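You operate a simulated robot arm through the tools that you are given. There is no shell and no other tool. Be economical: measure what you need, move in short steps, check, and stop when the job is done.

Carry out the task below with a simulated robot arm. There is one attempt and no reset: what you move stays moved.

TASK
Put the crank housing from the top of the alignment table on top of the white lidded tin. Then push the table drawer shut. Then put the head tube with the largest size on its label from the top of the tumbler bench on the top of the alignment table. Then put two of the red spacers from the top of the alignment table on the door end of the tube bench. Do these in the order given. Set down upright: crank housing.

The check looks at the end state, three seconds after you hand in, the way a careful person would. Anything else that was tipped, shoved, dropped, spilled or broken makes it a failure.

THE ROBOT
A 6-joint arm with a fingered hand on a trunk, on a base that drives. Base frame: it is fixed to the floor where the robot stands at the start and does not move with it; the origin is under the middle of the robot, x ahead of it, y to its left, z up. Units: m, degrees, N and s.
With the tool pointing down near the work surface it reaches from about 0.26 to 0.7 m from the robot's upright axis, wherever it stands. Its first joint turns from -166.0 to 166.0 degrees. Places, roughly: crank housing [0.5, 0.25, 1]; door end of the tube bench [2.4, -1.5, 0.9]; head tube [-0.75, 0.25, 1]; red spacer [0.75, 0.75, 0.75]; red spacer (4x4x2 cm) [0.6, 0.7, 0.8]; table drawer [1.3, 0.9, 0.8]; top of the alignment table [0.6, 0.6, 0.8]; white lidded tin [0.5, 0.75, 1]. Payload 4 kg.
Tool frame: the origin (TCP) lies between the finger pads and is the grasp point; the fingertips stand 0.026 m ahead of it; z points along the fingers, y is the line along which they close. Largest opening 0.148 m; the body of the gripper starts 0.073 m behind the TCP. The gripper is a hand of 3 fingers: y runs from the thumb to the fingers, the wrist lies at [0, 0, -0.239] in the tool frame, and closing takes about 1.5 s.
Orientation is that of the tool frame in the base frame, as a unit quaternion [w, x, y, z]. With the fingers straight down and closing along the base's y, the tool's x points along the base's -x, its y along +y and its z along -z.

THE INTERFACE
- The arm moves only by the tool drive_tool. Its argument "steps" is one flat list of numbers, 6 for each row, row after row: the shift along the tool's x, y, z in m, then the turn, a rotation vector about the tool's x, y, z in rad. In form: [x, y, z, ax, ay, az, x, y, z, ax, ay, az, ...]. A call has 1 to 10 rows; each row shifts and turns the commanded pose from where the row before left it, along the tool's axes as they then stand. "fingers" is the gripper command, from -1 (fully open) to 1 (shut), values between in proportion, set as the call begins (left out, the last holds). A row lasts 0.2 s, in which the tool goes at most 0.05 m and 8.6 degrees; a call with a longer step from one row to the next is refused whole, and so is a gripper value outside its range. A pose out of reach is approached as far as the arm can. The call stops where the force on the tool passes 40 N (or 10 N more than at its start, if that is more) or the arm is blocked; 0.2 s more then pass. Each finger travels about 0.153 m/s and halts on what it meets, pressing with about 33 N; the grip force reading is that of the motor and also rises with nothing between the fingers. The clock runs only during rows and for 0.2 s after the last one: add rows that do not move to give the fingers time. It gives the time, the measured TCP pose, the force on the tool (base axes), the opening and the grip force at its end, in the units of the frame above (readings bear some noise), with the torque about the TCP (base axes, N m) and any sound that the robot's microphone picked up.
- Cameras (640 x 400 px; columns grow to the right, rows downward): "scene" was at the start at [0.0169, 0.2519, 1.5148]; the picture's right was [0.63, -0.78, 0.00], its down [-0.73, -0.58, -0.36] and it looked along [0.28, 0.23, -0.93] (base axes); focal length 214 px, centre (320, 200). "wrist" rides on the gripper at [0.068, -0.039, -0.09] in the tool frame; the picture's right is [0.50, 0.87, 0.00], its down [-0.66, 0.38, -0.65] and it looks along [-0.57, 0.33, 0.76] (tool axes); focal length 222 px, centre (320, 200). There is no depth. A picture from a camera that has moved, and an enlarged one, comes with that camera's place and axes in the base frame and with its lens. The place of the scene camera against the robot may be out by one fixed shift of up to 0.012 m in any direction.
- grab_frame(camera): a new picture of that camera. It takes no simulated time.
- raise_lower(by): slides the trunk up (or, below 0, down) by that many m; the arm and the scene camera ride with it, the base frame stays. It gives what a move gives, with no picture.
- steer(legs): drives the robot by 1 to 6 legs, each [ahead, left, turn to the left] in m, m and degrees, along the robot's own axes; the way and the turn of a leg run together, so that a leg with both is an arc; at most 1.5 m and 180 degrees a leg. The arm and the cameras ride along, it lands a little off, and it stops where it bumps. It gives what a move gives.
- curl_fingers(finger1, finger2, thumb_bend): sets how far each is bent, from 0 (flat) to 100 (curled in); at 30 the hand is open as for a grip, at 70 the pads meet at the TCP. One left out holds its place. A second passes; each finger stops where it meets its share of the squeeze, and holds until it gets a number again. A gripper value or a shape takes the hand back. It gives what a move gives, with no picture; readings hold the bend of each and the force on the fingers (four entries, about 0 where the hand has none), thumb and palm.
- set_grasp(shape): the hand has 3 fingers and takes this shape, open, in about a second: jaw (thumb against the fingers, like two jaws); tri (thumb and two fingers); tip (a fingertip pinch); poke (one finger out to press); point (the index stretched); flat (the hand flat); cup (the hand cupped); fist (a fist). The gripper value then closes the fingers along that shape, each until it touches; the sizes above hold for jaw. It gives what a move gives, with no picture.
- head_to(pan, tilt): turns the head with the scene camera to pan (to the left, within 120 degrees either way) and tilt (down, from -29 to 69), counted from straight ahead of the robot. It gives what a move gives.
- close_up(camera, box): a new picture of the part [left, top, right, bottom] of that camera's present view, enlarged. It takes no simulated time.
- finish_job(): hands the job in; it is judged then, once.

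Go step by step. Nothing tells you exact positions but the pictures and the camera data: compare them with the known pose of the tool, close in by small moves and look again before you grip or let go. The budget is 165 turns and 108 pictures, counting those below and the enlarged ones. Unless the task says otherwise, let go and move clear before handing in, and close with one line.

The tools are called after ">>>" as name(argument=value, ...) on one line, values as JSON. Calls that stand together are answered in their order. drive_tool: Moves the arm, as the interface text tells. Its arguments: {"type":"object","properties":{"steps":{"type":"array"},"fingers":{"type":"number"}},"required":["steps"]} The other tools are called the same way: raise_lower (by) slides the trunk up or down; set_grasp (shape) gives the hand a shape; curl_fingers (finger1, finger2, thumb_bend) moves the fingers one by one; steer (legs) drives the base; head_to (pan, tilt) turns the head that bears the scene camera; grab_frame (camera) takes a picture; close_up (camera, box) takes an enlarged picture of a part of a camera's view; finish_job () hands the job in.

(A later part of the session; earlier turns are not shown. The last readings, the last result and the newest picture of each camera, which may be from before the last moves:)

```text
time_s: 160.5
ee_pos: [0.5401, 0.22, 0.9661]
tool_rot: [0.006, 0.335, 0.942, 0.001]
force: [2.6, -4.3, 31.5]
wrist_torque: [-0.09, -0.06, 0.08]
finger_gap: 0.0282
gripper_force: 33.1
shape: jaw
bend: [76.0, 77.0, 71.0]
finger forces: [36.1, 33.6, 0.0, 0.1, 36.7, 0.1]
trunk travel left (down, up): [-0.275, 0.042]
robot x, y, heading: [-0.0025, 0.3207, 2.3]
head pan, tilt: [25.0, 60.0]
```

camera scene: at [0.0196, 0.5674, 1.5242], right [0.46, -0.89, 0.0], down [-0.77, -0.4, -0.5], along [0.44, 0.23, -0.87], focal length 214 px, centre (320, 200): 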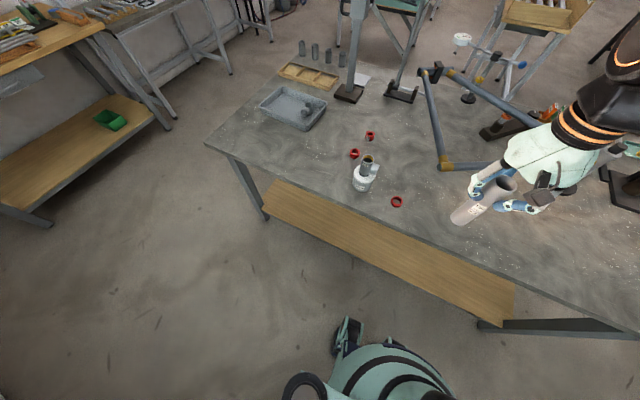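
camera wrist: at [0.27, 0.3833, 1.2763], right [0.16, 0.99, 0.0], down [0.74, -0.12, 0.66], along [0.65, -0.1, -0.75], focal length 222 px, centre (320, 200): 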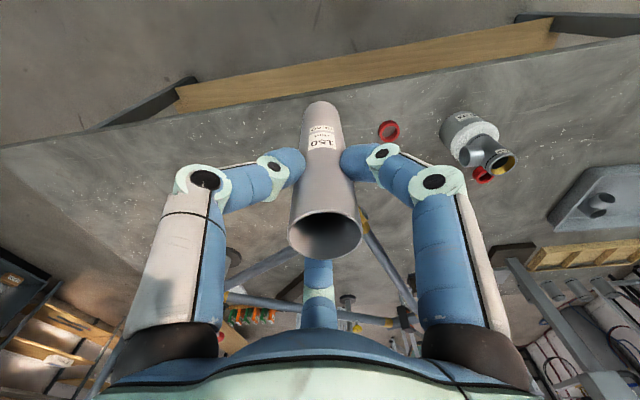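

Contact; I relieve the pressure and release.

>>> drive_tool(steps=[0, 0, -0.0037, 0, 0, 0, 0, 0, 0, 0, 0, 0])

>>> drive_tool(steps=[0, 0, 0, 0, 0, 0, 0, 0, 0, 0, 0, 0, 0, 0, 0, 0, 0, 0, 0, 0, 0, 0, 0, 0, 0, 0, 0, 0, 0, 0, 0, 0, 0, 0, 0, 0, 0, 0, 0, 0, 0, 0], fingers=-1)

>>> grab_frame(camera="wrist")

```text
time_s: 161.1
ee_pos: [0.5375, 0.2214, 0.9643]
tool_rot: [0.002, 0.335, 0.942, 0.001]
force: [2.1, -3.3, 17.9]
wrist_torque: [-0.09, -0.11, 0.05]
finger_gap: 0.0283
gripper_force: 33.1
shape: jaw
bend: [76.0, 77.0, 71.0]
finger forces: [35.1, 32.9, 0.0, 0.1, 34.7, 0.1]
trunk travel left (down, up): [-0.275, 0.042]
robot x, y, heading: [-0.0059, 0.321, 2.2]
head pan, tilt: [25.0, 60.0]
```

```text
time_s: 162.7
ee_pos: [0.5397, 0.2218, 0.966]
tool_rot: [0.002, 0.336, 0.942, 0.001]
force: [-1.2, 0.0, 0.3]
wrist_torque: [0.0, 0.0, 0.01]
finger_gap: 0.148
gripper_force: 0.1
shape: jaw
bend: [30.0, 30.0, 30.0]
finger forces: [0.0, 0.0, 0.0, 0.0, 0.1, 0.0]
trunk travel left (down, up): [-0.275, 0.042]
robot x, y, heading: [-0.0064, 0.322, 2.6]
head pan, tilt: [25.0, 60.0]
```

```text
45 pictures are left
camera wrist: at [0.4622, 0.2339, 1.0556], right [0.16, 0.99, 0.0], down [0.74, -0.12, 0.66], along [0.65, -0.1, -0.75], focal length 222 px, centre (320, 200)
```

wrist: 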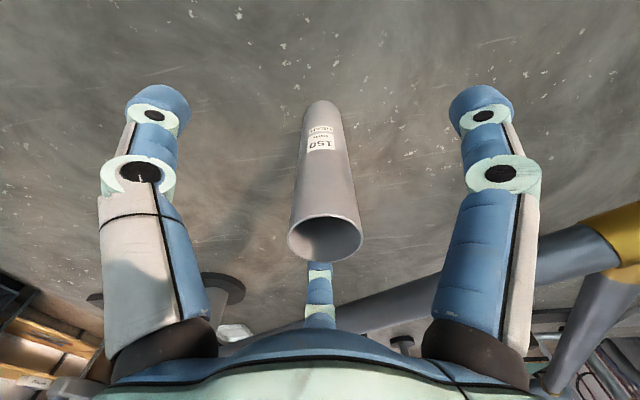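

The tube stands upright on the table. I rise, and go to the first red spacer near (0.48, 0.49).

>>> drive_tool(steps=[0, 0, -0.04, 0, 0, 0, 0, 0, -0.045, 0, 0, 0, 0, 0, -0.045, 0, 0, 0, 0.0357, 0.028, 0, 0, 0, 0, 0.0357, 0.028, 0, 0, 0, 0, 0.0357, 0.028, 0, 0, 0, 0, 0.0357, 0.028, 0, 0, 0, 0, 0.0357, 0.028, 0, 0, 0, 0, 0.0357, 0.028, 0, 0, 0, 0])

>>> drive_tool(steps=[0, 0, 0.045, 0, 0, 0, 0, 0, 0.045, 0, 0, 0], fingers=-0.2)

>>> grab_frame(camera="wrist")

>>> grab_frame(camera="scene")

```text
time_s: 164.7
ee_pos: [0.4787, 0.4889, 1.095]
tool_rot: [0.002, 0.336, 0.942, 0.0]
force: [-0.4, -0.4, -0.6]
wrist_torque: [0.01, -0.04, 0.0]
finger_gap: 0.1479
gripper_force: 0.0
shape: jaw
bend: [30.0, 30.0, 30.0]
finger forces: [0.0, 0.1, 0.1, 0.0, 0.0, 0.0]
trunk travel left (down, up): [-0.275, 0.042]
robot x, y, heading: [-0.0007, 0.3202, 2.3]
head pan, tilt: [25.0, 60.0]
```

```text
time_s: 165.3
ee_pos: [0.4807, 0.4873, 1.0053]
tool_rot: [0.002, 0.336, 0.942, 0.0]
force: [-1.0, 0.5, -0.1]
wrist_torque: [0.01, -0.03, 0.02]
finger_gap: 0.0892
gripper_force: 0.0
shape: jaw
bend: [32.0, 32.0, 70.0]
finger forces: [0.1, 0.1, 0.0, 0.0, 0.0, 0.0]
trunk travel left (down, up): [-0.275, 0.042]
robot x, y, heading: [-0.0041, 0.3188, 2.2]
head pan, tilt: [25.0, 60.0]
```

```text
44 pictures are left
camera wrist: at [0.403, 0.4995, 1.0953], right [0.16, 0.99, 0.0], down [0.74, -0.12, 0.66], along [0.65, -0.1, -0.75], focal length 222 px, centre (320, 200)
```

wrist: 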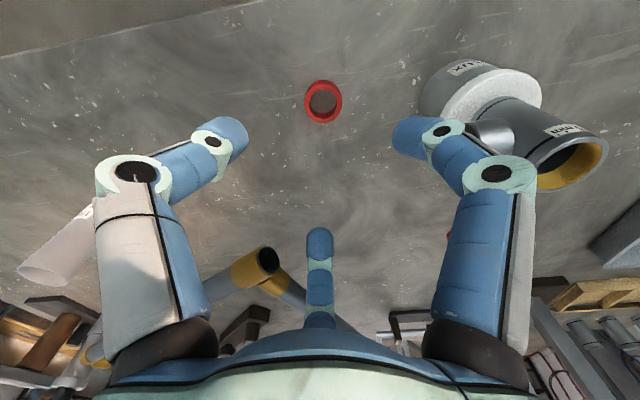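

```text
43 pictures are left
camera scene: at [0.0201, 0.5675, 1.5241], right [0.46, -0.89, 0.0], down [-0.77, -0.4, -0.5], along [0.44, 0.23, -0.87], focal length 214 px, centre (320, 200)
```

scene: 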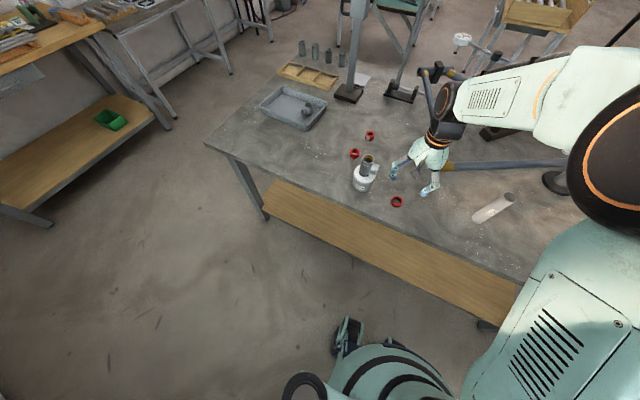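

The tin stands close, so I turn the hand 30° to put a gap toward it, then centre and lower partway.

>>> drive_tool(steps=[0, 0, 0, 0, 0, -0.131, 0, 0, 0, 0, 0, -0.131, 0, 0, 0, 0, 0, -0.131, 0, 0, 0, 0, 0, -0.131, 0.0056, 0.003, 0, 0, 0, 0, 0, 0, 0.035, 0, 0, 0, 0, 0, 0.035, 0, 0, 0])

>>> grab_frame(camera="wrist")

>>> close_up(camera="scene", box=[330, 110, 470, 230])

```text
time_s: 166.9
ee_pos: [0.4745, 0.4913, 0.9352]
tool_rot: [0.003, 0.08, 0.997, -0.001]
force: [-0.5, 0.3, -0.9]
wrist_torque: [0.04, -0.02, -0.04]
finger_gap: 0.0894
gripper_force: 0.0
shape: jaw
bend: [32.0, 32.0, 70.0]
finger forces: [0.0, 0.0, 0.1, 0.1, 0.0, 0.1]
trunk travel left (down, up): [-0.275, 0.042]
robot x, y, heading: [-0.0066, 0.3238, 2.2]
head pan, tilt: [25.0, 60.0]
```

```text
42 pictures are left
camera wrist: at [0.402, 0.4641, 1.025], right [-0.36, 0.93, 0.0], down [0.7, 0.27, 0.66], along [0.61, 0.23, -0.75], focal length 222 px, centre (320, 200)
```

wrist: 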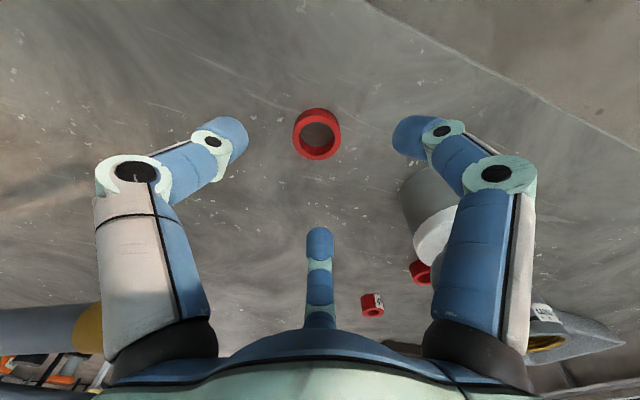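

```text
3.33 times, centred on (400, 170) of scene
camera zoom: at [0.0198, 0.5677, 1.5241], right [0.46, -0.89, 0.0], down [-0.77, -0.4, -0.5], along [0.44, 0.23, -0.87], focal length 715 px, centre (53, 300)
```

zoom: 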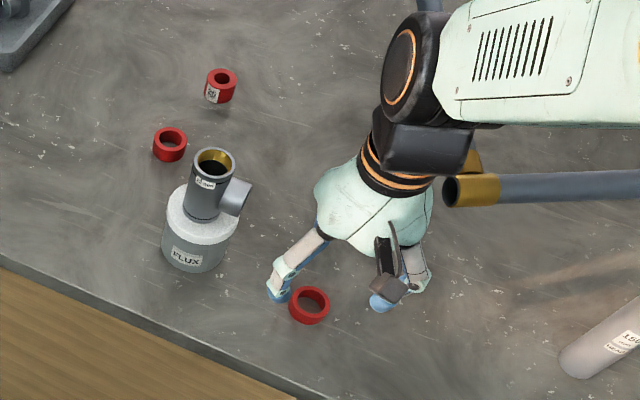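

Centred. I lower to grip height with force watch, then close.

>>> drive_tool(steps=[0, -0.001, 0.025, 0, 0, 0, 0, 0, 0.02, 0, 0, 0, 0, 0, 0.012, 0, 0, 0, 0, 0, 0, 0, 0, 0])

>>> drive_tool(steps=[0, 0, 0, 0, 0, 0, 0, 0, 0, 0, 0, 0, 0, 0, 0, 0, 0, 0, 0, 0, 0, 0, 0, 0, 0, 0, 0, 0, 0, 0], fingers=1)

>>> grab_frame(camera="wrist")

```text
time_s: 167.9
ee_pos: [0.4748, 0.4907, 0.8777]
tool_rot: [0.003, 0.079, 0.997, 0.0]
force: [0.1, -0.3, -0.6]
wrist_torque: [-0.02, -0.03, -0.01]
finger_gap: 0.0892
gripper_force: 0.0
shape: jaw
bend: [32.0, 32.0, 70.0]
finger forces: [0.0, 0.0, 0.1, 0.0, 0.0, 0.0]
trunk travel left (down, up): [-0.275, 0.042]
robot x, y, heading: [-0.0016, 0.3227, 2.3]
head pan, tilt: [25.0, 60.0]
```

```text
time_s: 169.1
ee_pos: [0.4747, 0.4916, 0.8788]
tool_rot: [0.003, 0.079, 0.997, 0.001]
force: [1.9, 1.5, 15.3]
wrist_torque: [-0.02, -0.09, -0.03]
finger_gap: 0.0286
gripper_force: 33.1
shape: jaw
bend: [75.0, 76.0, 70.0]
finger forces: [30.6, 34.1, 0.0, 0.1, 36.2, 0.0]
trunk travel left (down, up): [-0.275, 0.042]
robot x, y, heading: [-0.0049, 0.3256, 2.1]
head pan, tilt: [25.0, 60.0]
```

```text
40 pictures are left
camera wrist: at [0.4014, 0.4627, 0.9689], right [-0.36, 0.93, 0.0], down [0.7, 0.27, 0.66], along [0.62, 0.23, -0.75], focal length 222 px, centre (320, 200)
```

wrist: 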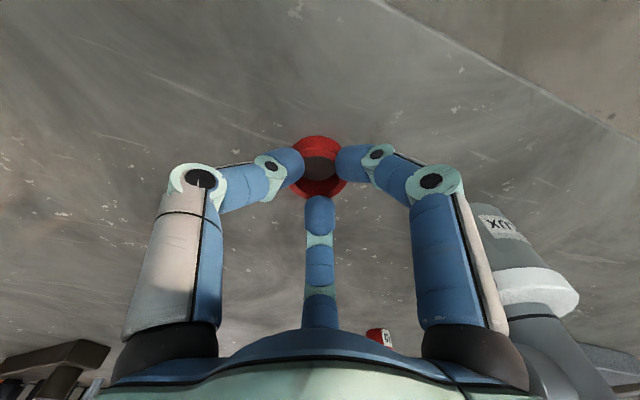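

Gripped (finger load ~30 N). I lift slowly and check the ring comes along.

>>> drive_tool(steps=[0, 0, -0.015, 0, 0, 0, 0, 0, -0.03, 0, 0, 0, 0, 0, -0.04, 0, 0, 0])

>>> grab_frame(camera="wrist")

>>> close_up(camera="scene", box=[330, 110, 470, 230])

```text
time_s: 169.9
ee_pos: [0.4738, 0.4894, 0.966]
tool_rot: [0.002, 0.079, 0.997, 0.0]
force: [0.4, -0.5, -0.3]
wrist_torque: [0.06, -0.02, 0.0]
finger_gap: 0.0281
gripper_force: 32.7
shape: jaw
bend: [75.0, 76.0, 70.0]
finger forces: [28.0, 29.0, 0.0, 0.0, 29.5, 0.0]
trunk travel left (down, up): [-0.275, 0.042]
robot x, y, heading: [-0.0051, 0.3198, 2.5]
head pan, tilt: [25.0, 60.0]
```

```text
39 pictures are left
camera wrist: at [0.3999, 0.4619, 1.0545], right [-0.36, 0.93, 0.0], down [0.7, 0.27, 0.66], along [0.61, 0.23, -0.75], focal length 222 px, centre (320, 200)
```

wrist: 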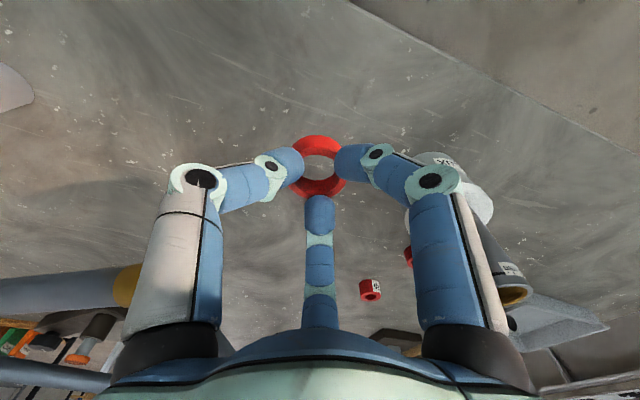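

```text
3.33 times, centred on (400, 170) of scene
camera zoom: at [0.0188, 0.5673, 1.5242], right [0.46, -0.89, 0.0], down [-0.77, -0.4, -0.5], along [0.44, 0.23, -0.87], focal length 715 px, centre (53, 300)
```

zoom: 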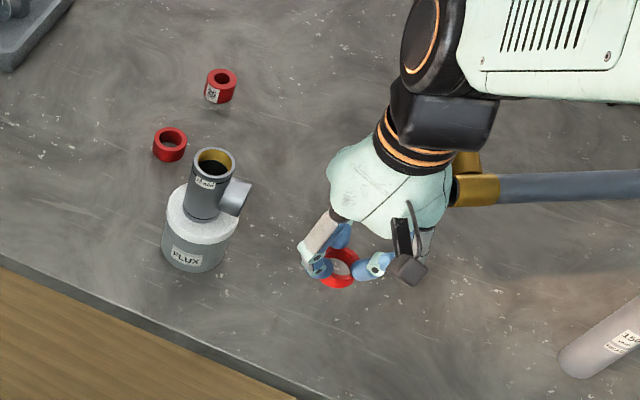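

The ring is held. I raise and retract, then drive around the table's other end toward the tube bench, turning to face it.

>>> drive_tool(steps=[0, 0, -0.045, 0, 0, 0, 0, 0, -0.045, 0, 0, 0, 0, 0, -0.045, 0, 0, 0, 0, 0, -0.03, 0, 0, 0, 0.037, -0.023, 0, 0, 0, 0, 0.037, -0.023, 0, 0, 0, 0, 0.037, -0.023, 0, 0, 0, 0])

>>> steer(legs=[[0, -1.15, 0], [1.4, 0, 0], [0, 0, -92]])

>>> head_to(pan=40, tilt=40)

>>> grab_frame(camera="scene")

```text
time_s: 171.5
ee_pos: [0.3509, 0.4385, 1.1272]
tool_rot: [0.002, 0.079, 0.997, 0.0]
force: [-0.2, -0.3, -0.9]
wrist_torque: [-0.01, -0.02, 0.01]
finger_gap: 0.0277
gripper_force: 32.9
shape: jaw
bend: [75.0, 76.0, 70.0]
finger forces: [27.5, 27.5, 0.1, 0.0, 27.1, 0.0]
trunk travel left (down, up): [-0.275, 0.042]
robot x, y, heading: [-0.0049, 0.3213, 2.1]
head pan, tilt: [25.0, 60.0]
```

```text
time_s: 192.4
ee_pos: [1.5709, -1.1132, 1.1279]
tool_rot: [0.001, 0.765, 0.644, -0.001]
force: [-0.3, 0.1, 0.5]
wrist_torque: [-0.02, 0.01, 0.04]
finger_gap: 0.0278
gripper_force: 33.3
shape: jaw
bend: [75.0, 76.0, 70.0]
finger forces: [26.9, 27.7, 0.0, 0.0, 26.1, 0.0]
trunk travel left (down, up): [-0.275, 0.042]
robot x, y, heading: [1.4569, -0.7562, -88.3]
head pan, tilt: [25.0, 60.0]
```

```text
time_s: 193.2
ee_pos: [1.5714, -1.1135, 1.128]
tool_rot: [0.001, 0.765, 0.644, -0.002]
force: [0.2, -0.8, 0.2]
wrist_torque: [-0.03, -0.02, -0.01]
finger_gap: 0.0277
gripper_force: 32.8
shape: jaw
bend: [75.0, 76.0, 70.0]
finger forces: [26.8, 27.8, 0.0, 0.0, 26.0, 0.0]
trunk travel left (down, up): [-0.275, 0.042]
robot x, y, heading: [1.4576, -0.7565, -88.8]
head pan, tilt: [40.0, 40.0]
```

```text
37 pictures are left
camera scene: at [1.7239, -0.7786, 1.5508], right [-0.75, -0.66, 0.0], down [-0.43, 0.48, -0.77], along [0.51, -0.57, -0.64], focal length 214 px, centre (320, 200)
```

scene: 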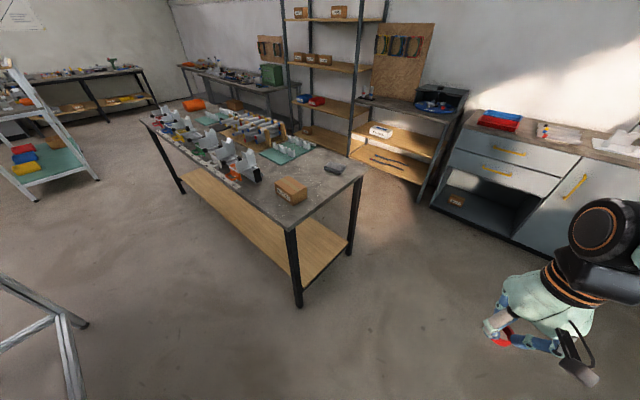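

I see the bench's door end with a box and a grey part. I zoom in to choose free spots.

>>> close_up(camera="scene", box=[230, 130, 380, 240])

```text
3.64 times, centred on (305, 185) of scene
camera zoom: at [1.7239, -0.7786, 1.5508], right [-0.75, -0.66, 0.0], down [-0.43, 0.48, -0.77], along [0.51, -0.57, -0.64], focal length 780 px, centre (374, 254)
```

zoom: 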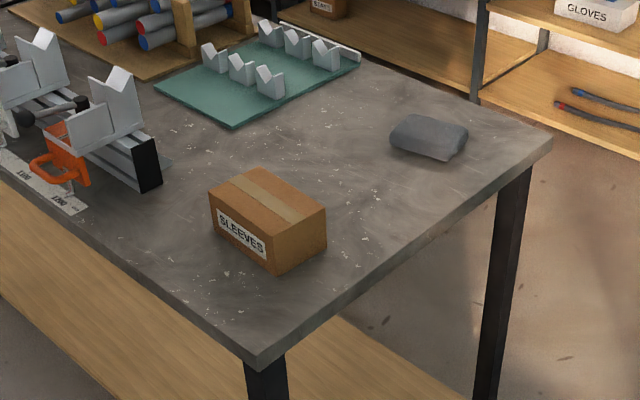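

A free zone lies at x 2.28–2.65, y −1.42 to −1.62, between the SLEEVES box, mat and cloth. I'll approach from the door end, facing +x.

>>> steer(legs=[[0, 0, 88.6], [0, -0.78, 0], [0.38, 0, 0]])

>>> head_to(pan=25, tilt=60)

>>> grab_frame(camera="scene")

>>> grab_frame(camera="wrist")

```text
time_s: 206.2
ee_pos: [2.1978, -1.4304, 1.1279]
tool_rot: [0.002, 0.104, 0.995, 0.0]
force: [0.7, 0.1, -0.3]
wrist_torque: [0.02, 0.01, 0.01]
finger_gap: 0.0275
gripper_force: 33.2
shape: jaw
bend: [75.0, 76.0, 70.0]
finger forces: [26.6, 27.8, 0.1, 0.0, 26.1, 0.0]
trunk travel left (down, up): [-0.275, 0.042]
robot x, y, heading: [1.8326, -1.5313, -0.5]
head pan, tilt: [40.0, 40.0]
```

```text
time_s: 207.0
ee_pos: [2.197, -1.4314, 1.1272]
tool_rot: [0.001, 0.104, 0.995, 0.0]
force: [-0.1, 0.9, 0.8]
wrist_torque: [0.0, 0.02, 0.0]
finger_gap: 0.0275
gripper_force: 33.1
shape: jaw
bend: [75.0, 76.0, 70.0]
finger forces: [26.7, 27.8, 0.1, 0.0, 26.0, 0.1]
trunk travel left (down, up): [-0.275, 0.042]
robot x, y, heading: [1.8356, -1.5283, -0.6]
head pan, tilt: [25.0, 60.0]
```

```text
35 pictures are left
camera scene: at [1.8708, -1.2875, 1.5242], right [0.42, -0.91, 0.0], down [-0.79, -0.36, -0.5], along [0.46, 0.21, -0.87], focal length 214 px, centre (320, 200)
```

scene: 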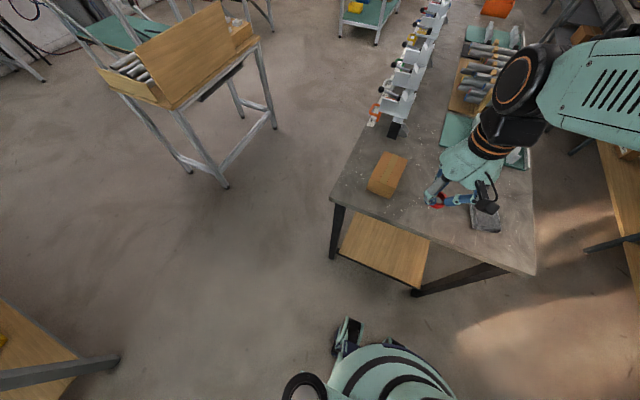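

```text
34 pictures are left
camera wrist: at [2.123, -1.4555, 1.2177], right [-0.31, 0.95, 0.0], down [0.72, 0.24, 0.66], along [0.62, 0.2, -0.75], focal length 222 px, centre (320, 200)
```

wrist: 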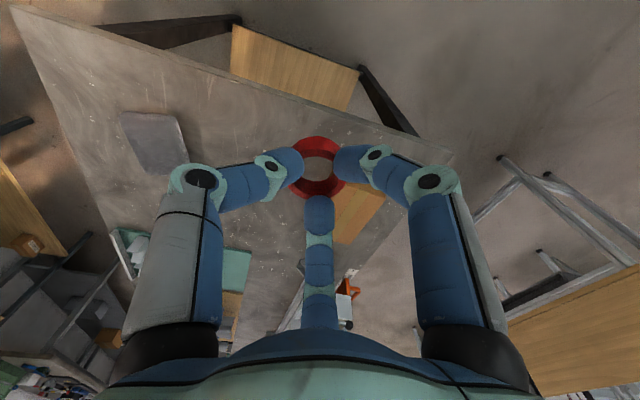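

Measurements agree. I move the ring above (2.49, −1.50) and lower partway.

>>> drive_tool(steps=[-0.043, -0.0011, 0, 0, 0, 0, -0.043, -0.0011, 0, 0, 0, 0, -0.043, -0.0011, 0, 0, 0, 0, -0.043, -0.0011, 0, 0, 0, 0, -0.043, -0.0011, 0, 0, 0, 0, -0.043, -0.0011, 0, 0, 0, 0, -0.043, -0.0011, 0, 0, 0, 0, 0, 0, 0.05, 0, 0, 0, 0, 0, 0.05, 0, 0, 0, 0, 0, 0.05, 0, 0, 0])

>>> drive_tool(steps=[0, 0, 0.035, 0, 0, 0, 0, 0, 0, 0, 0, 0])

>>> grab_frame(camera="wrist")

>>> close_up(camera="scene", box=[350, 90, 550, 250])

```text
time_s: 209.2
ee_pos: [2.4918, -1.4995, 0.9792]
tool_rot: [0.002, 0.103, 0.995, 0.0]
force: [0.0, 0.2, 0.5]
wrist_torque: [-0.04, 0.01, -0.03]
finger_gap: 0.0268
gripper_force: 33.1
shape: jaw
bend: [75.0, 75.0, 70.0]
finger forces: [26.4, 29.4, 0.0, 0.1, 26.6, 0.0]
trunk travel left (down, up): [-0.275, 0.042]
robot x, y, heading: [1.837, -1.5345, -0.4]
head pan, tilt: [25.0, 60.0]
```

```text
time_s: 209.8
ee_pos: [2.4916, -1.5003, 0.9459]
tool_rot: [0.002, 0.104, 0.995, 0.0]
force: [0.2, -1.0, 0.0]
wrist_torque: [0.0, 0.0, 0.01]
finger_gap: 0.027
gripper_force: 33.3
shape: jaw
bend: [75.0, 75.0, 70.0]
finger forces: [26.1, 29.1, 0.2, 0.0, 26.6, 0.1]
trunk travel left (down, up): [-0.275, 0.042]
robot x, y, heading: [1.8333, -1.5323, -0.6]
head pan, tilt: [25.0, 60.0]
```

```text
33 pictures are left
camera wrist: at [2.4168, -1.525, 1.034], right [-0.31, 0.95, 0.0], down [0.72, 0.24, 0.66], along [0.62, 0.2, -0.75], focal length 222 px, centre (320, 200)
```

wrist: 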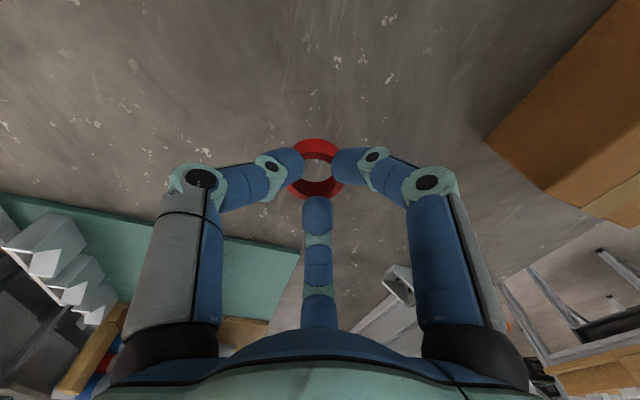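

```text
2.50 times, centred on (450, 170) of scene
camera zoom: at [1.8705, -1.2876, 1.5242], right [0.42, -0.91, 0.0], down [-0.79, -0.36, -0.5], along [0.46, 0.21, -0.87], focal length 536 px, centre (-5, 275)
```

zoom: 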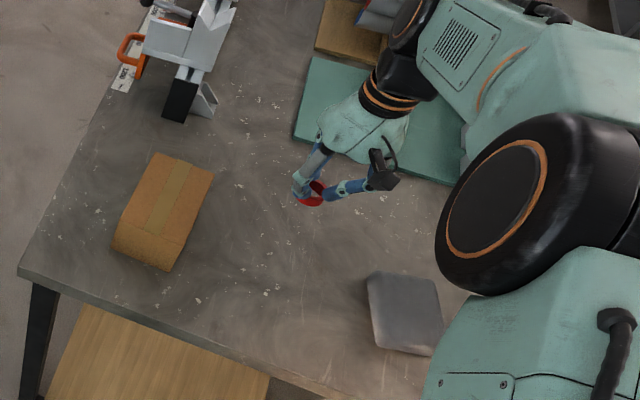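

Free below. I lower gradually to contact.

>>> drive_tool(steps=[0, 0, 0.025, 0, 0, 0, 0, 0, 0.02, 0, 0, 0, 0, 0, 0.008, 0, 0, 0, 0, 0, 0, 0, 0, 0])

>>> drive_tool(steps=[0, 0, 0.003, 0, 0, 0, 0, 0, 0.003, 0, 0, 0, 0, 0, 0, 0, 0, 0])

>>> close_up(camera="wrist", box=[220, 100, 420, 230])

```text
time_s: 210.8
ee_pos: [2.4945, -1.4998, 0.8991]
tool_rot: [0.01, 0.103, 0.995, 0.0]
force: [-3.1, -0.1, 19.0]
wrist_torque: [-0.09, -0.13, -0.01]
finger_gap: 0.027
gripper_force: 33.4
shape: jaw
bend: [75.0, 76.0, 70.0]
finger forces: [28.9, 39.4, 0.0, 0.0, 34.1, 0.0]
trunk travel left (down, up): [-0.275, 0.042]
robot x, y, heading: [1.8355, -1.5301, -0.6]
head pan, tilt: [25.0, 60.0]
stopped in row 4: the force on the tool passed its limit at 43 N (the readings are from after the stop); the commanded pose is now the measured one
```

```text
time_s: 211.3
ee_pos: [2.4962, -1.5012, 0.9004]
tool_rot: [0.014, 0.104, 0.994, 0.001]
force: [-4.0, -0.7, 18.5]
wrist_torque: [-0.09, -0.05, 0.01]
finger_gap: 0.0271
gripper_force: 33.1
shape: jaw
bend: [75.0, 76.0, 70.0]
finger forces: [29.6, 38.1, 0.0, 0.1, 37.0, 0.0]
trunk travel left (down, up): [-0.275, 0.042]
robot x, y, heading: [1.8347, -1.5315, -0.5]
head pan, tilt: [25.0, 60.0]
stopped in row 2: the force on the tool passed its limit at 43 N (the readings are from after the stop); the commanded pose is now the measured one
```

```text
3.08 times, centred on (320, 165) of wrist
camera zoom: at [2.4198, -1.525, 0.9878], right [-0.31, 0.95, -0.01], down [0.7, 0.23, 0.67], along [0.64, 0.2, -0.74], focal length 684 px, centre (320, 308)
```

zoom: 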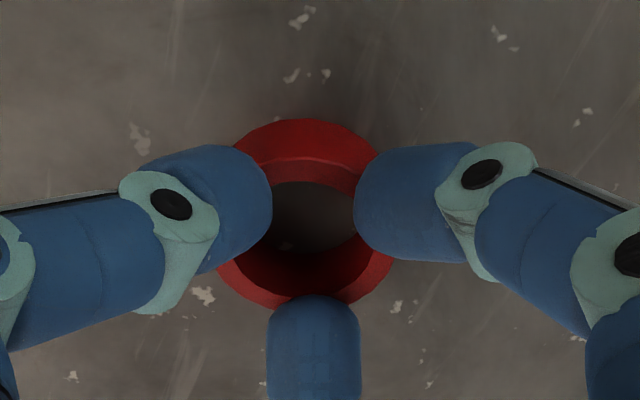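

The ring is on the bench (contact at TCP 0.90). I relieve and open.

>>> drive_tool(steps=[0, 0, -0.003, 0, 0, 0, 0, 0, 0, 0, 0, 0])

>>> drive_tool(steps=[0, 0, 0, 0, 0, 0, 0, 0, 0, 0, 0, 0, 0, 0, 0, 0, 0, 0, 0, 0, 0, 0, 0, 0, 0, 0, 0, 0, 0, 0], fingers=-0.2)

>>> grab_frame(camera="wrist")

```text
time_s: 211.9
ee_pos: [2.4951, -1.5003, 0.9009]
tool_rot: [0.011, 0.104, 0.995, 0.002]
force: [2.0, 1.8, 7.2]
wrist_torque: [0.01, -0.21, 0.02]
finger_gap: 0.0269
gripper_force: 33.3
shape: jaw
bend: [75.0, 76.0, 70.0]
finger forces: [26.7, 39.1, 0.0, 0.0, 31.8, 0.0]
trunk travel left (down, up): [-0.275, 0.042]
robot x, y, heading: [1.8357, -1.5358, -0.4]
head pan, tilt: [25.0, 60.0]
```

```text
time_s: 213.1
ee_pos: [2.4967, -1.5006, 0.9004]
tool_rot: [0.011, 0.104, 0.994, 0.002]
force: [0.3, -0.5, -0.1]
wrist_torque: [-0.01, 0.0, -0.03]
finger_gap: 0.0881
gripper_force: 0.1
shape: jaw
bend: [32.0, 32.0, 70.0]
finger forces: [0.0, 0.0, 0.0, 0.0, 0.1, 0.1]
trunk travel left (down, up): [-0.275, 0.042]
robot x, y, heading: [1.8362, -1.5336, -0.5]
head pan, tilt: [25.0, 60.0]
```

```text
30 pictures are left
camera wrist: at [2.4204, -1.5252, 0.9882], right [-0.31, 0.95, -0.01], down [0.7, 0.24, 0.67], along [0.64, 0.2, -0.74], focal length 222 px, centre (320, 200)
```

wrist: 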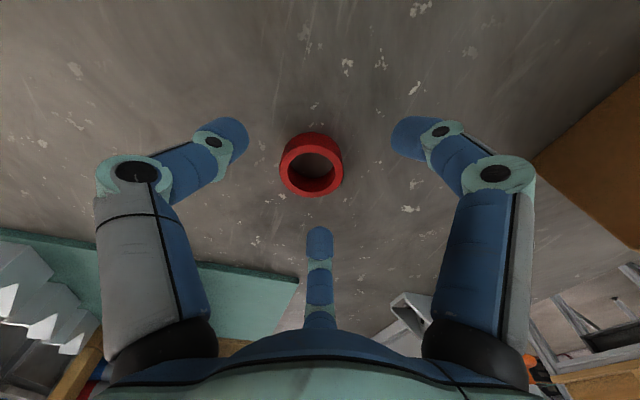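

First spacer rests flat. I rise, straighten the hand, retract and retrace the route to the alignment table.

>>> drive_tool(steps=[0, 0, -0.03, 0, 0, 0, 0, 0, -0.045, 0.0046, 0.0216, 0, 0, 0, -0.045, 0, 0, 0, 0, 0, -0.045, 0, 0, 0, 0, 0, -0.045, 0, 0, 0, 0, 0, -0.03, 0, 0, 0.115, 0.045, -0.008, 0, 0, 0, 0.115, 0.045, -0.01, 0, 0, 0, 0, 0.045, -0.01, 0, 0, 0, 0, 0.045, -0.01, 0, 0, 0, 0])

>>> drive_tool(steps=[0.045, -0.01, 0, 0, 0, 0, 0.045, -0.01, 0, 0, 0, 0])

>>> close_up(camera="scene", box=[320, 80, 560, 280])

```text
time_s: 215.3
ee_pos: [2.3059, -1.4628, 1.1366]
tool_rot: [0.0, 0.217, 0.976, 0.0]
force: [-0.4, 0.3, 0.1]
wrist_torque: [0.0, 0.0, 0.02]
finger_gap: 0.0882
gripper_force: 0.1
shape: jaw
bend: [32.0, 32.0, 70.0]
finger forces: [0.1, 0.0, 0.1, 0.0, 0.1, 0.1]
out of reach, approached as far as the arm can: row 6
trunk travel left (down, up): [-0.275, 0.042]
robot x, y, heading: [1.838, -1.5313, -0.5]
head pan, tilt: [25.0, 60.0]
```

```text
time_s: 215.9
ee_pos: [2.2165, -1.444, 1.1354]
tool_rot: [0.001, 0.217, 0.976, 0.0]
force: [0.3, -0.4, -0.5]
wrist_torque: [0.01, 0.01, 0.01]
finger_gap: 0.0884
gripper_force: 0.0
shape: jaw
bend: [32.0, 32.0, 70.0]
finger forces: [0.1, 0.0, 0.0, 0.1, 0.0, 0.0]
trunk travel left (down, up): [-0.275, 0.042]
robot x, y, heading: [1.8311, -1.5341, -0.5]
head pan, tilt: [25.0, 60.0]
```

```text
2.00 times, centred on (440, 180) of scene
camera zoom: at [1.8698, -1.2877, 1.5241], right [0.42, -0.91, 0.0], down [-0.79, -0.36, -0.5], along [0.46, 0.21, -0.87], focal length 429 px, centre (80, 240)
```

zoom: 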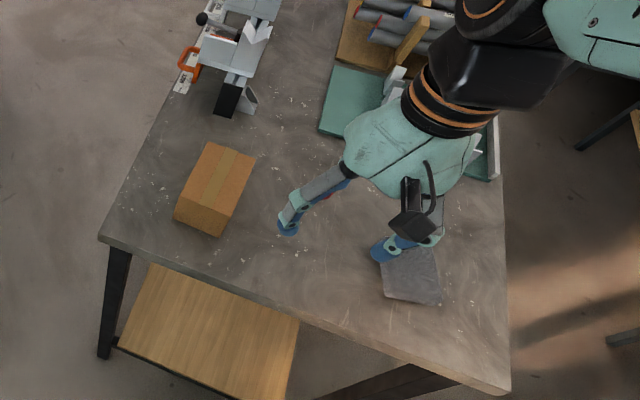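

>>> steer(legs=[[-0.38, 0, 0.5], [0, 0.78, 0], [-1.4, 0, 0], [0, 1.3, 0]])

>>> head_to(pan=30, tilt=60)

>>> grab_frame(camera="scene")

>>> grab_frame(camera="wrist")

```text
time_s: 242.9
ee_pos: [0.4612, 0.6408, 1.1357]
tool_rot: [0.0, 0.215, 0.977, 0.0]
force: [0.1, -0.7, 0.5]
wrist_torque: [-0.04, 0.01, 0.0]
finger_gap: 0.0887
gripper_force: 0.0
shape: jaw
bend: [32.0, 32.0, 70.0]
finger forces: [0.1, 0.0, 0.0, 0.1, 0.0, 0.1]
trunk travel left (down, up): [-0.275, 0.042]
robot x, y, heading: [0.0806, 0.553, -0.4]
head pan, tilt: [25.0, 60.0]
```

```text
time_s: 243.5
ee_pos: [0.4621, 0.6419, 1.1372]
tool_rot: [0.0, 0.215, 0.977, 0.0]
force: [-0.9, 0.3, 0.6]
wrist_torque: [0.01, 0.0, -0.03]
finger_gap: 0.0885
gripper_force: 0.0
shape: jaw
bend: [32.0, 32.0, 70.0]
finger forces: [0.0, 0.1, 0.0, 0.1, 0.0, 0.0]
trunk travel left (down, up): [-0.275, 0.042]
robot x, y, heading: [0.0752, 0.5524, -0.4]
head pan, tilt: [30.0, 60.0]
```

```text
28 pictures are left
camera scene: at [0.1113, 0.8014, 1.5241], right [0.49, -0.87, 0.0], down [-0.75, -0.43, -0.5], along [0.43, 0.25, -0.87], focal length 214 px, centre (320, 200)
```

scene: 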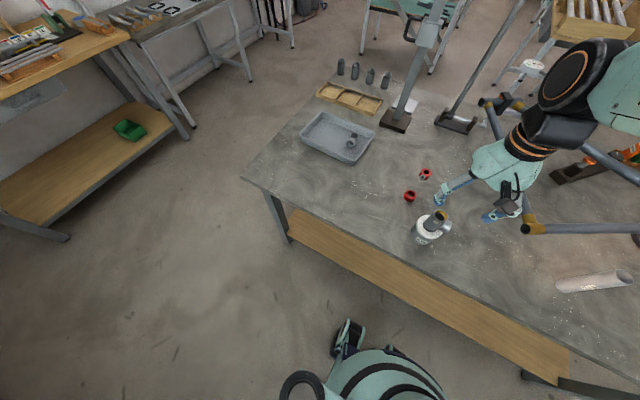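

```text
27 pictures are left
camera wrist: at [0.3838, 0.634, 1.2263], right [-0.09, 1.0, 0.0], down [0.75, 0.07, 0.65], along [0.65, 0.06, -0.76], focal length 222 px, centre (320, 200)
```

wrist: 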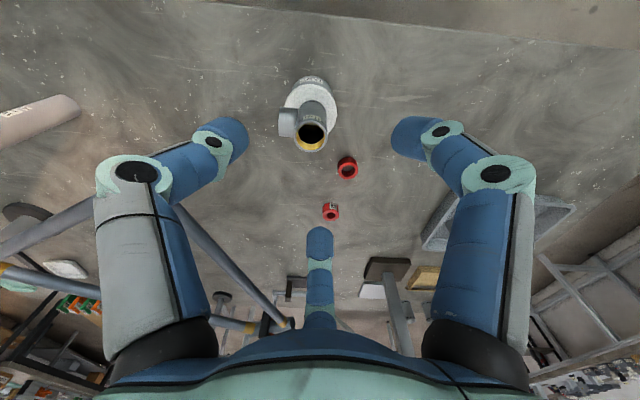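

The second plain spacer is at about (0.618, 0.711). I move above it at safe height.

>>> drive_tool(steps=[-0.0283, 0.0324, 0, 0, 0, 0, -0.0283, 0.0324, 0, 0, 0, 0, -0.0283, 0.0324, 0, 0, 0, 0, -0.0283, 0.0324, 0, 0, 0, 0, 0, 0, 0.04, 0, 0, 0, 0, 0, 0.03, 0, 0, 0])

>>> grab_frame(camera="wrist")

>>> close_up(camera="scene", box=[370, 110, 530, 260])

```text
time_s: 244.9
ee_pos: [0.6194, 0.7112, 1.0664]
tool_rot: [0.0, 0.216, 0.976, -0.001]
force: [0.4, -0.2, 0.1]
wrist_torque: [0.0, -0.02, 0.03]
finger_gap: 0.0883
gripper_force: 0.1
shape: jaw
bend: [32.0, 32.0, 70.0]
finger forces: [0.1, 0.0, 0.1, 0.0, 0.1, 0.0]
trunk travel left (down, up): [-0.275, 0.042]
robot x, y, heading: [0.0847, 0.5568, -0.2]
head pan, tilt: [30.0, 60.0]
```

```text
26 pictures are left
camera wrist: at [0.5422, 0.7044, 1.1569], right [-0.09, 1.0, 0.0], down [0.75, 0.07, 0.65], along [0.65, 0.06, -0.76], focal length 222 px, centre (320, 200)
```

wrist: 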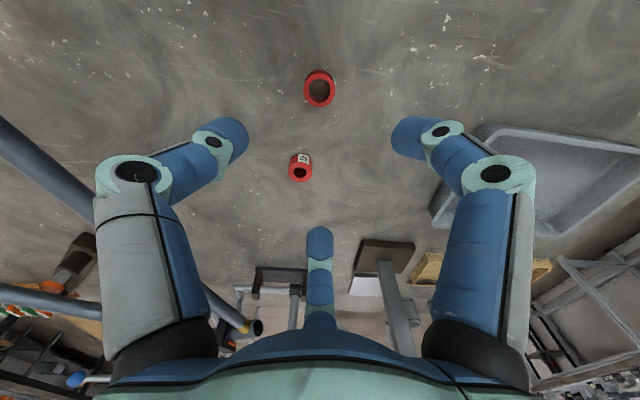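

```text
2.67 times, centred on (450, 185) of scene
camera zoom: at [0.112, 0.8017, 1.5241], right [0.49, -0.87, 0.0], down [-0.75, -0.43, -0.5], along [0.43, 0.25, -0.87], focal length 572 px, centre (-27, 240)
```

zoom: 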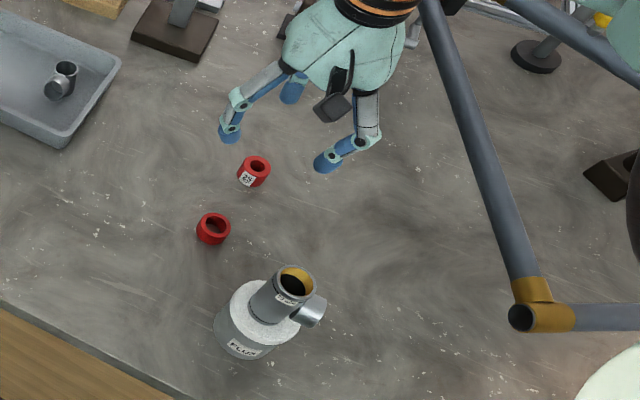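

Centred within a few mm. I descend to just above the ring and check.

>>> drive_tool(steps=[0.0027, -0.0013, 0.045, 0, 0, 0, 0, 0, 0.045, 0, 0, 0, 0, 0, 0.04, 0, 0, 0])

>>> grab_frame(camera="wrist")

>>> close_up(camera="scene", box=[370, 110, 530, 260])

```text
time_s: 245.7
ee_pos: [0.6156, 0.7114, 0.9356]
tool_rot: [0.0, 0.216, 0.976, 0.0]
force: [0.6, -0.3, 0.9]
wrist_torque: [0.03, -0.01, -0.02]
finger_gap: 0.0882
gripper_force: 0.0
shape: jaw
bend: [32.0, 32.0, 70.0]
finger forces: [0.1, 0.0, 0.0, 0.1, 0.1, 0.1]
trunk travel left (down, up): [-0.275, 0.042]
robot x, y, heading: [0.0769, 0.5526, -0.1]
head pan, tilt: [30.0, 60.0]
```

```text
24 pictures are left
camera wrist: at [0.538, 0.7043, 1.0258], right [-0.09, 1.0, 0.0], down [0.75, 0.07, 0.65], along [0.65, 0.06, -0.76], focal length 222 px, centre (320, 200)
```

wrist: 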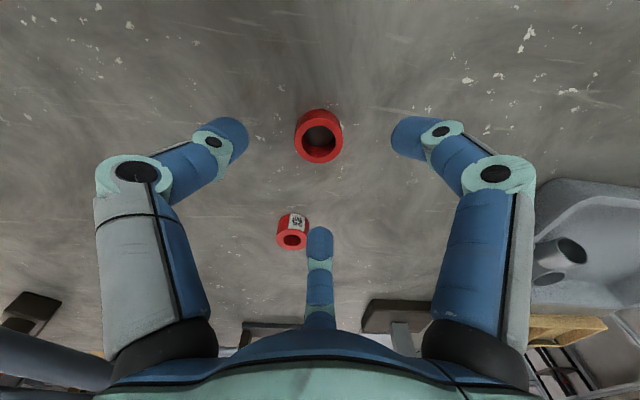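

```text
2.67 times, centred on (450, 185) of scene
camera zoom: at [0.1119, 0.8016, 1.5241], right [0.49, -0.87, 0.0], down [-0.75, -0.43, -0.5], along [0.43, 0.25, -0.87], focal length 572 px, centre (-27, 240)
```

zoom: 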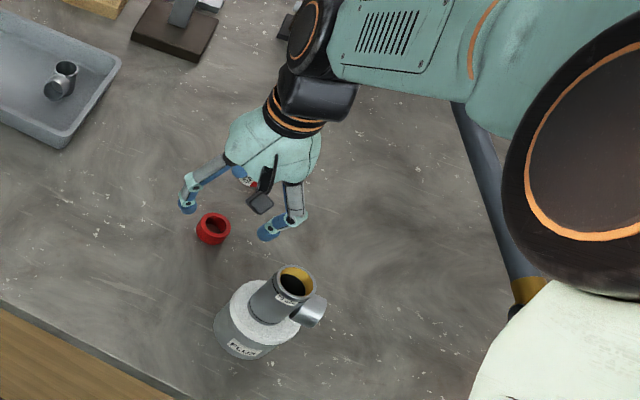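

Another red spacer is near one finger, so I close the fingers a bit more before the last descent.

>>> drive_tool(steps=[0, 0, 0, 0, 0, 0, 0, 0, 0, 0, 0, 0, 0, 0, 0.01, 0, 0, 0], fingers=0.15)

>>> grab_frame(camera="wrist")

```text
time_s: 246.5
ee_pos: [0.6163, 0.7113, 0.9272]
tool_rot: [0.0, 0.215, 0.977, 0.0]
force: [-0.2, -0.4, -0.2]
wrist_torque: [-0.01, 0.01, 0.01]
finger_gap: 0.0633
gripper_force: 0.0
shape: jaw
bend: [77.0, 77.0, 70.0]
finger forces: [0.0, 0.0, 0.1, 0.0, 0.1, 0.1]
trunk travel left (down, up): [-0.275, 0.042]
robot x, y, heading: [0.0775, 0.5516, -0.3]
head pan, tilt: [30.0, 60.0]
```

```text
22 pictures are left
camera wrist: at [0.538, 0.7044, 1.0166], right [-0.09, 1.0, 0.0], down [0.75, 0.07, 0.65], along [0.65, 0.06, -0.76], focal length 222 px, centre (320, 200)
```

wrist: 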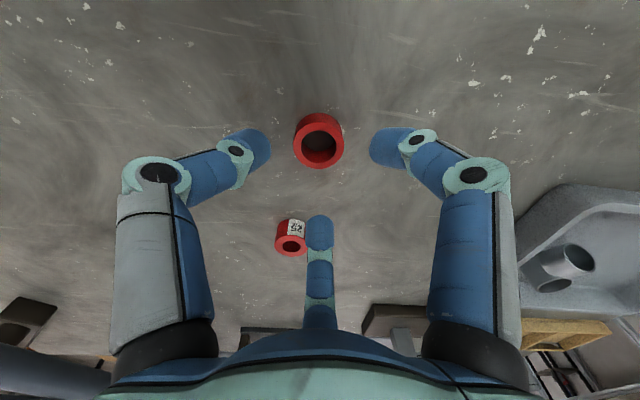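

>>> drive_tool(steps=[0, 0, 0.025, 0, 0, 0, 0, 0, 0.02, 0, 0, 0, 0, 0, 0, 0, 0, 0])

>>> grab_frame(camera="wrist")

```text
time_s: 247.3
ee_pos: [0.6144, 0.7114, 0.8808]
tool_rot: [0.0, 0.215, 0.977, -0.001]
force: [0.2, -0.3, 0.5]
wrist_torque: [0.05, -0.01, 0.02]
finger_gap: 0.0631
gripper_force: 0.1
shape: jaw
bend: [77.0, 77.0, 70.0]
finger forces: [0.1, 0.1, 0.1, 0.1, 0.0, 0.0]
trunk travel left (down, up): [-0.275, 0.042]
robot x, y, heading: [0.08, 0.551, -0.3]
head pan, tilt: [30.0, 60.0]
```

```text
21 pictures are left
camera wrist: at [0.5378, 0.7038, 0.9709], right [-0.09, 1.0, 0.0], down [0.75, 0.07, 0.65], along [0.65, 0.06, -0.76], focal length 222 px, centre (320, 200)
```

wrist: 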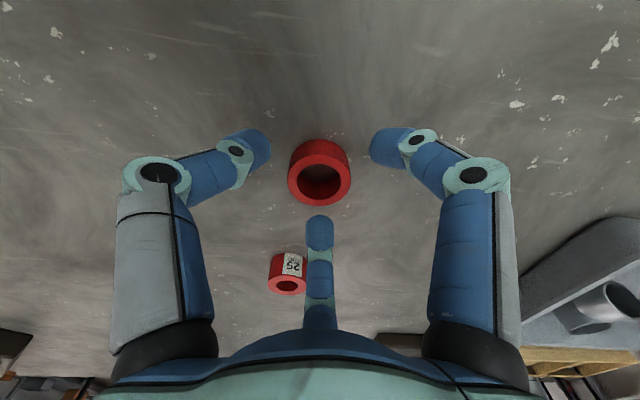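

Good: the ring is between the fingertips and nothing else touched. I close, then lift.

>>> drive_tool(steps=[0, 0, 0, 0, 0, 0, 0, 0, 0, 0, 0, 0, 0, 0, 0, 0, 0, 0, 0, 0, 0, 0, 0, 0, 0, 0, 0, 0, 0, 0], fingers=1)

>>> drive_tool(steps=[0, 0, -0.015, 0, 0, 0, 0, 0, -0.03, 0, 0, 0, 0, 0, -0.04, 0, 0, 0, 0, 0, -0.045, 0, 0, 0, 0, 0, -0.045, 0, 0, 0, 0, 0, -0.045, 0, 0, 0, 0, 0, -0.03, 0, 0, 0])

>>> grab_frame(camera="wrist")

>>> close_up(camera="scene", box=[370, 90, 570, 260])

```text
time_s: 248.5
ee_pos: [0.615, 0.7111, 0.8821]
tool_rot: [0.0, 0.216, 0.976, 0.001]
force: [0.3, -0.2, 0.4]
wrist_torque: [0.01, -0.01, -0.01]
finger_gap: 0.0117
gripper_force: 33.0
shape: jaw
bend: [75.0, 75.0, 73.0]
finger forces: [0.1, 0.0, 0.0, 0.0, 0.1, 0.1]
trunk travel left (down, up): [-0.275, 0.042]
robot x, y, heading: [0.0768, 0.5519, -0.4]
head pan, tilt: [30.0, 60.0]
```

```text
time_s: 250.1
ee_pos: [0.6154, 0.7103, 1.1328]
tool_rot: [0.0, 0.215, 0.977, 0.0]
force: [0.0, 0.0, -0.5]
wrist_torque: [-0.01, -0.03, 0.0]
finger_gap: 0.0122
gripper_force: 33.1
shape: jaw
bend: [75.0, 75.0, 73.0]
finger forces: [0.1, 0.1, 0.1, 0.1, 0.0, 0.0]
trunk travel left (down, up): [-0.275, 0.042]
robot x, y, heading: [0.0769, 0.5526, -0.4]
head pan, tilt: [30.0, 60.0]
```

```text
20 pictures are left
camera wrist: at [0.5379, 0.7035, 1.2226], right [-0.09, 1.0, 0.0], down [0.75, 0.07, 0.65], along [0.65, 0.06, -0.76], focal length 222 px, centre (320, 200)
```

wrist: 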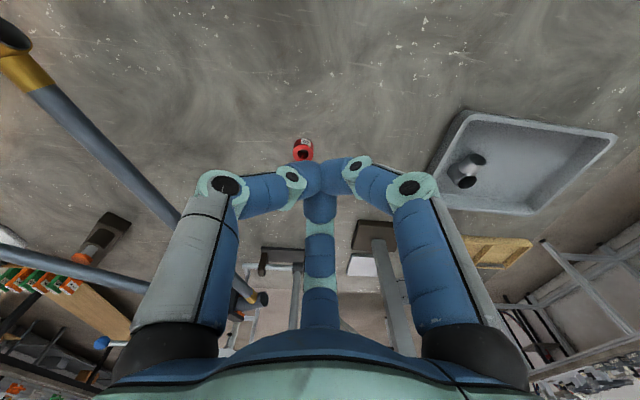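

```text
2.35 times, centred on (470, 175) of scene
camera zoom: at [0.1111, 0.8014, 1.5241], right [0.49, -0.87, 0.0], down [-0.75, -0.43, -0.5], along [0.43, 0.25, -0.87], focal length 505 px, centre (-33, 259)
```

zoom: 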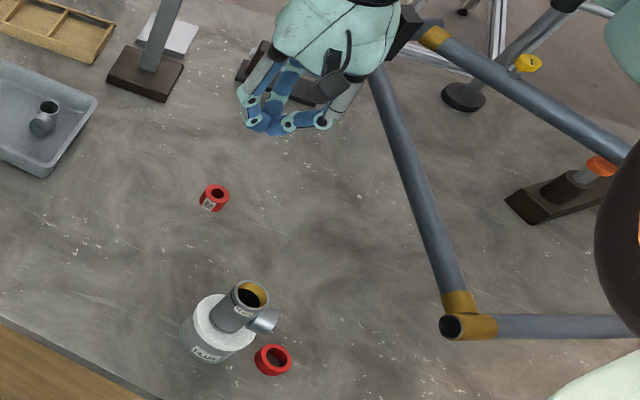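

The ring slipped out of the grip and slid to about (0.51, 0.55), close to the tin; the tin and housing look unmoved. I move the hand back to view the situation carefully.

>>> drive_tool(steps=[0.0097, -0.047, 0, 0, 0, 0, 0.0097, -0.047, 0, 0, 0, 0, 0.0097, -0.047, 0, 0, 0, 0, 0.0097, -0.047, 0, 0, 0, 0, 0.0097, -0.047, 0, 0, 0, 0, 0.0097, -0.047, 0, 0, 0, 0, 0.0097, -0.047, 0, 0, 0, 0])

>>> close_up(camera="wrist", box=[270, 60, 470, 200])

>>> close_up(camera="scene", box=[390, 150, 550, 270])

```text
time_s: 251.7
ee_pos: [0.4131, 0.4396, 1.1315]
tool_rot: [-0.001, 0.215, 0.977, -0.001]
force: [-0.3, 0.3, 0.5]
wrist_torque: [-0.02, -0.03, -0.02]
finger_gap: 0.0118
gripper_force: 33.0
shape: jaw
bend: [75.0, 75.0, 73.0]
finger forces: [0.0, 0.0, 0.0, 0.0, 0.0, 0.0]
trunk travel left (down, up): [-0.275, 0.042]
robot x, y, heading: [0.0746, 0.5506, -0.5]
head pan, tilt: [30.0, 60.0]
```

```text
2.86 times, centred on (370, 130) of wrist
camera zoom: at [0.3361, 0.4333, 1.2219], right [-0.09, 1.0, 0.0], down [0.75, 0.07, 0.65], along [0.65, 0.06, -0.76], focal length 635 px, centre (177, 400)
```

zoom: 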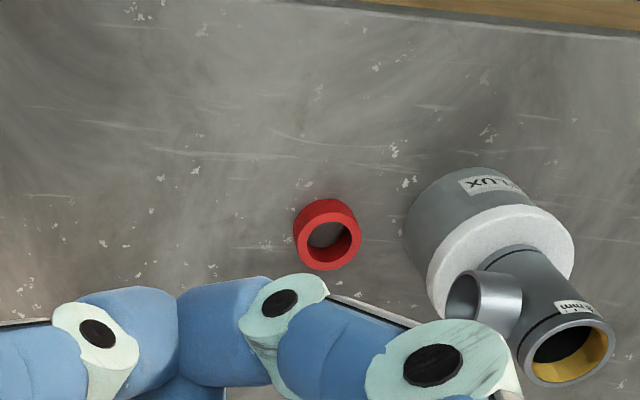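

```text
3.33 times, centred on (470, 210) of scene
camera zoom: at [0.1105, 0.801, 1.5242], right [0.49, -0.87, 0.0], down [-0.75, -0.43, -0.5], along [0.43, 0.25, -0.87], focal length 715 px, centre (-180, 167)
```

zoom: 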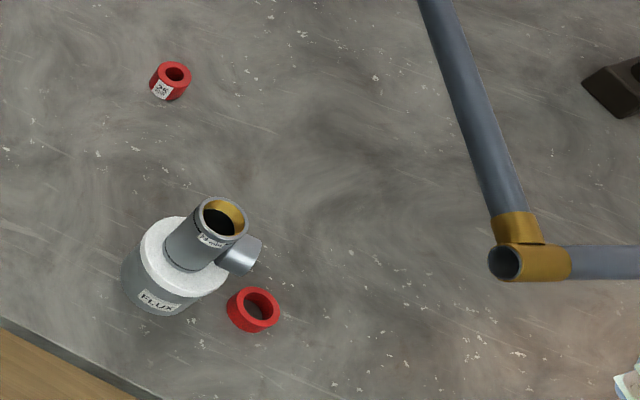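

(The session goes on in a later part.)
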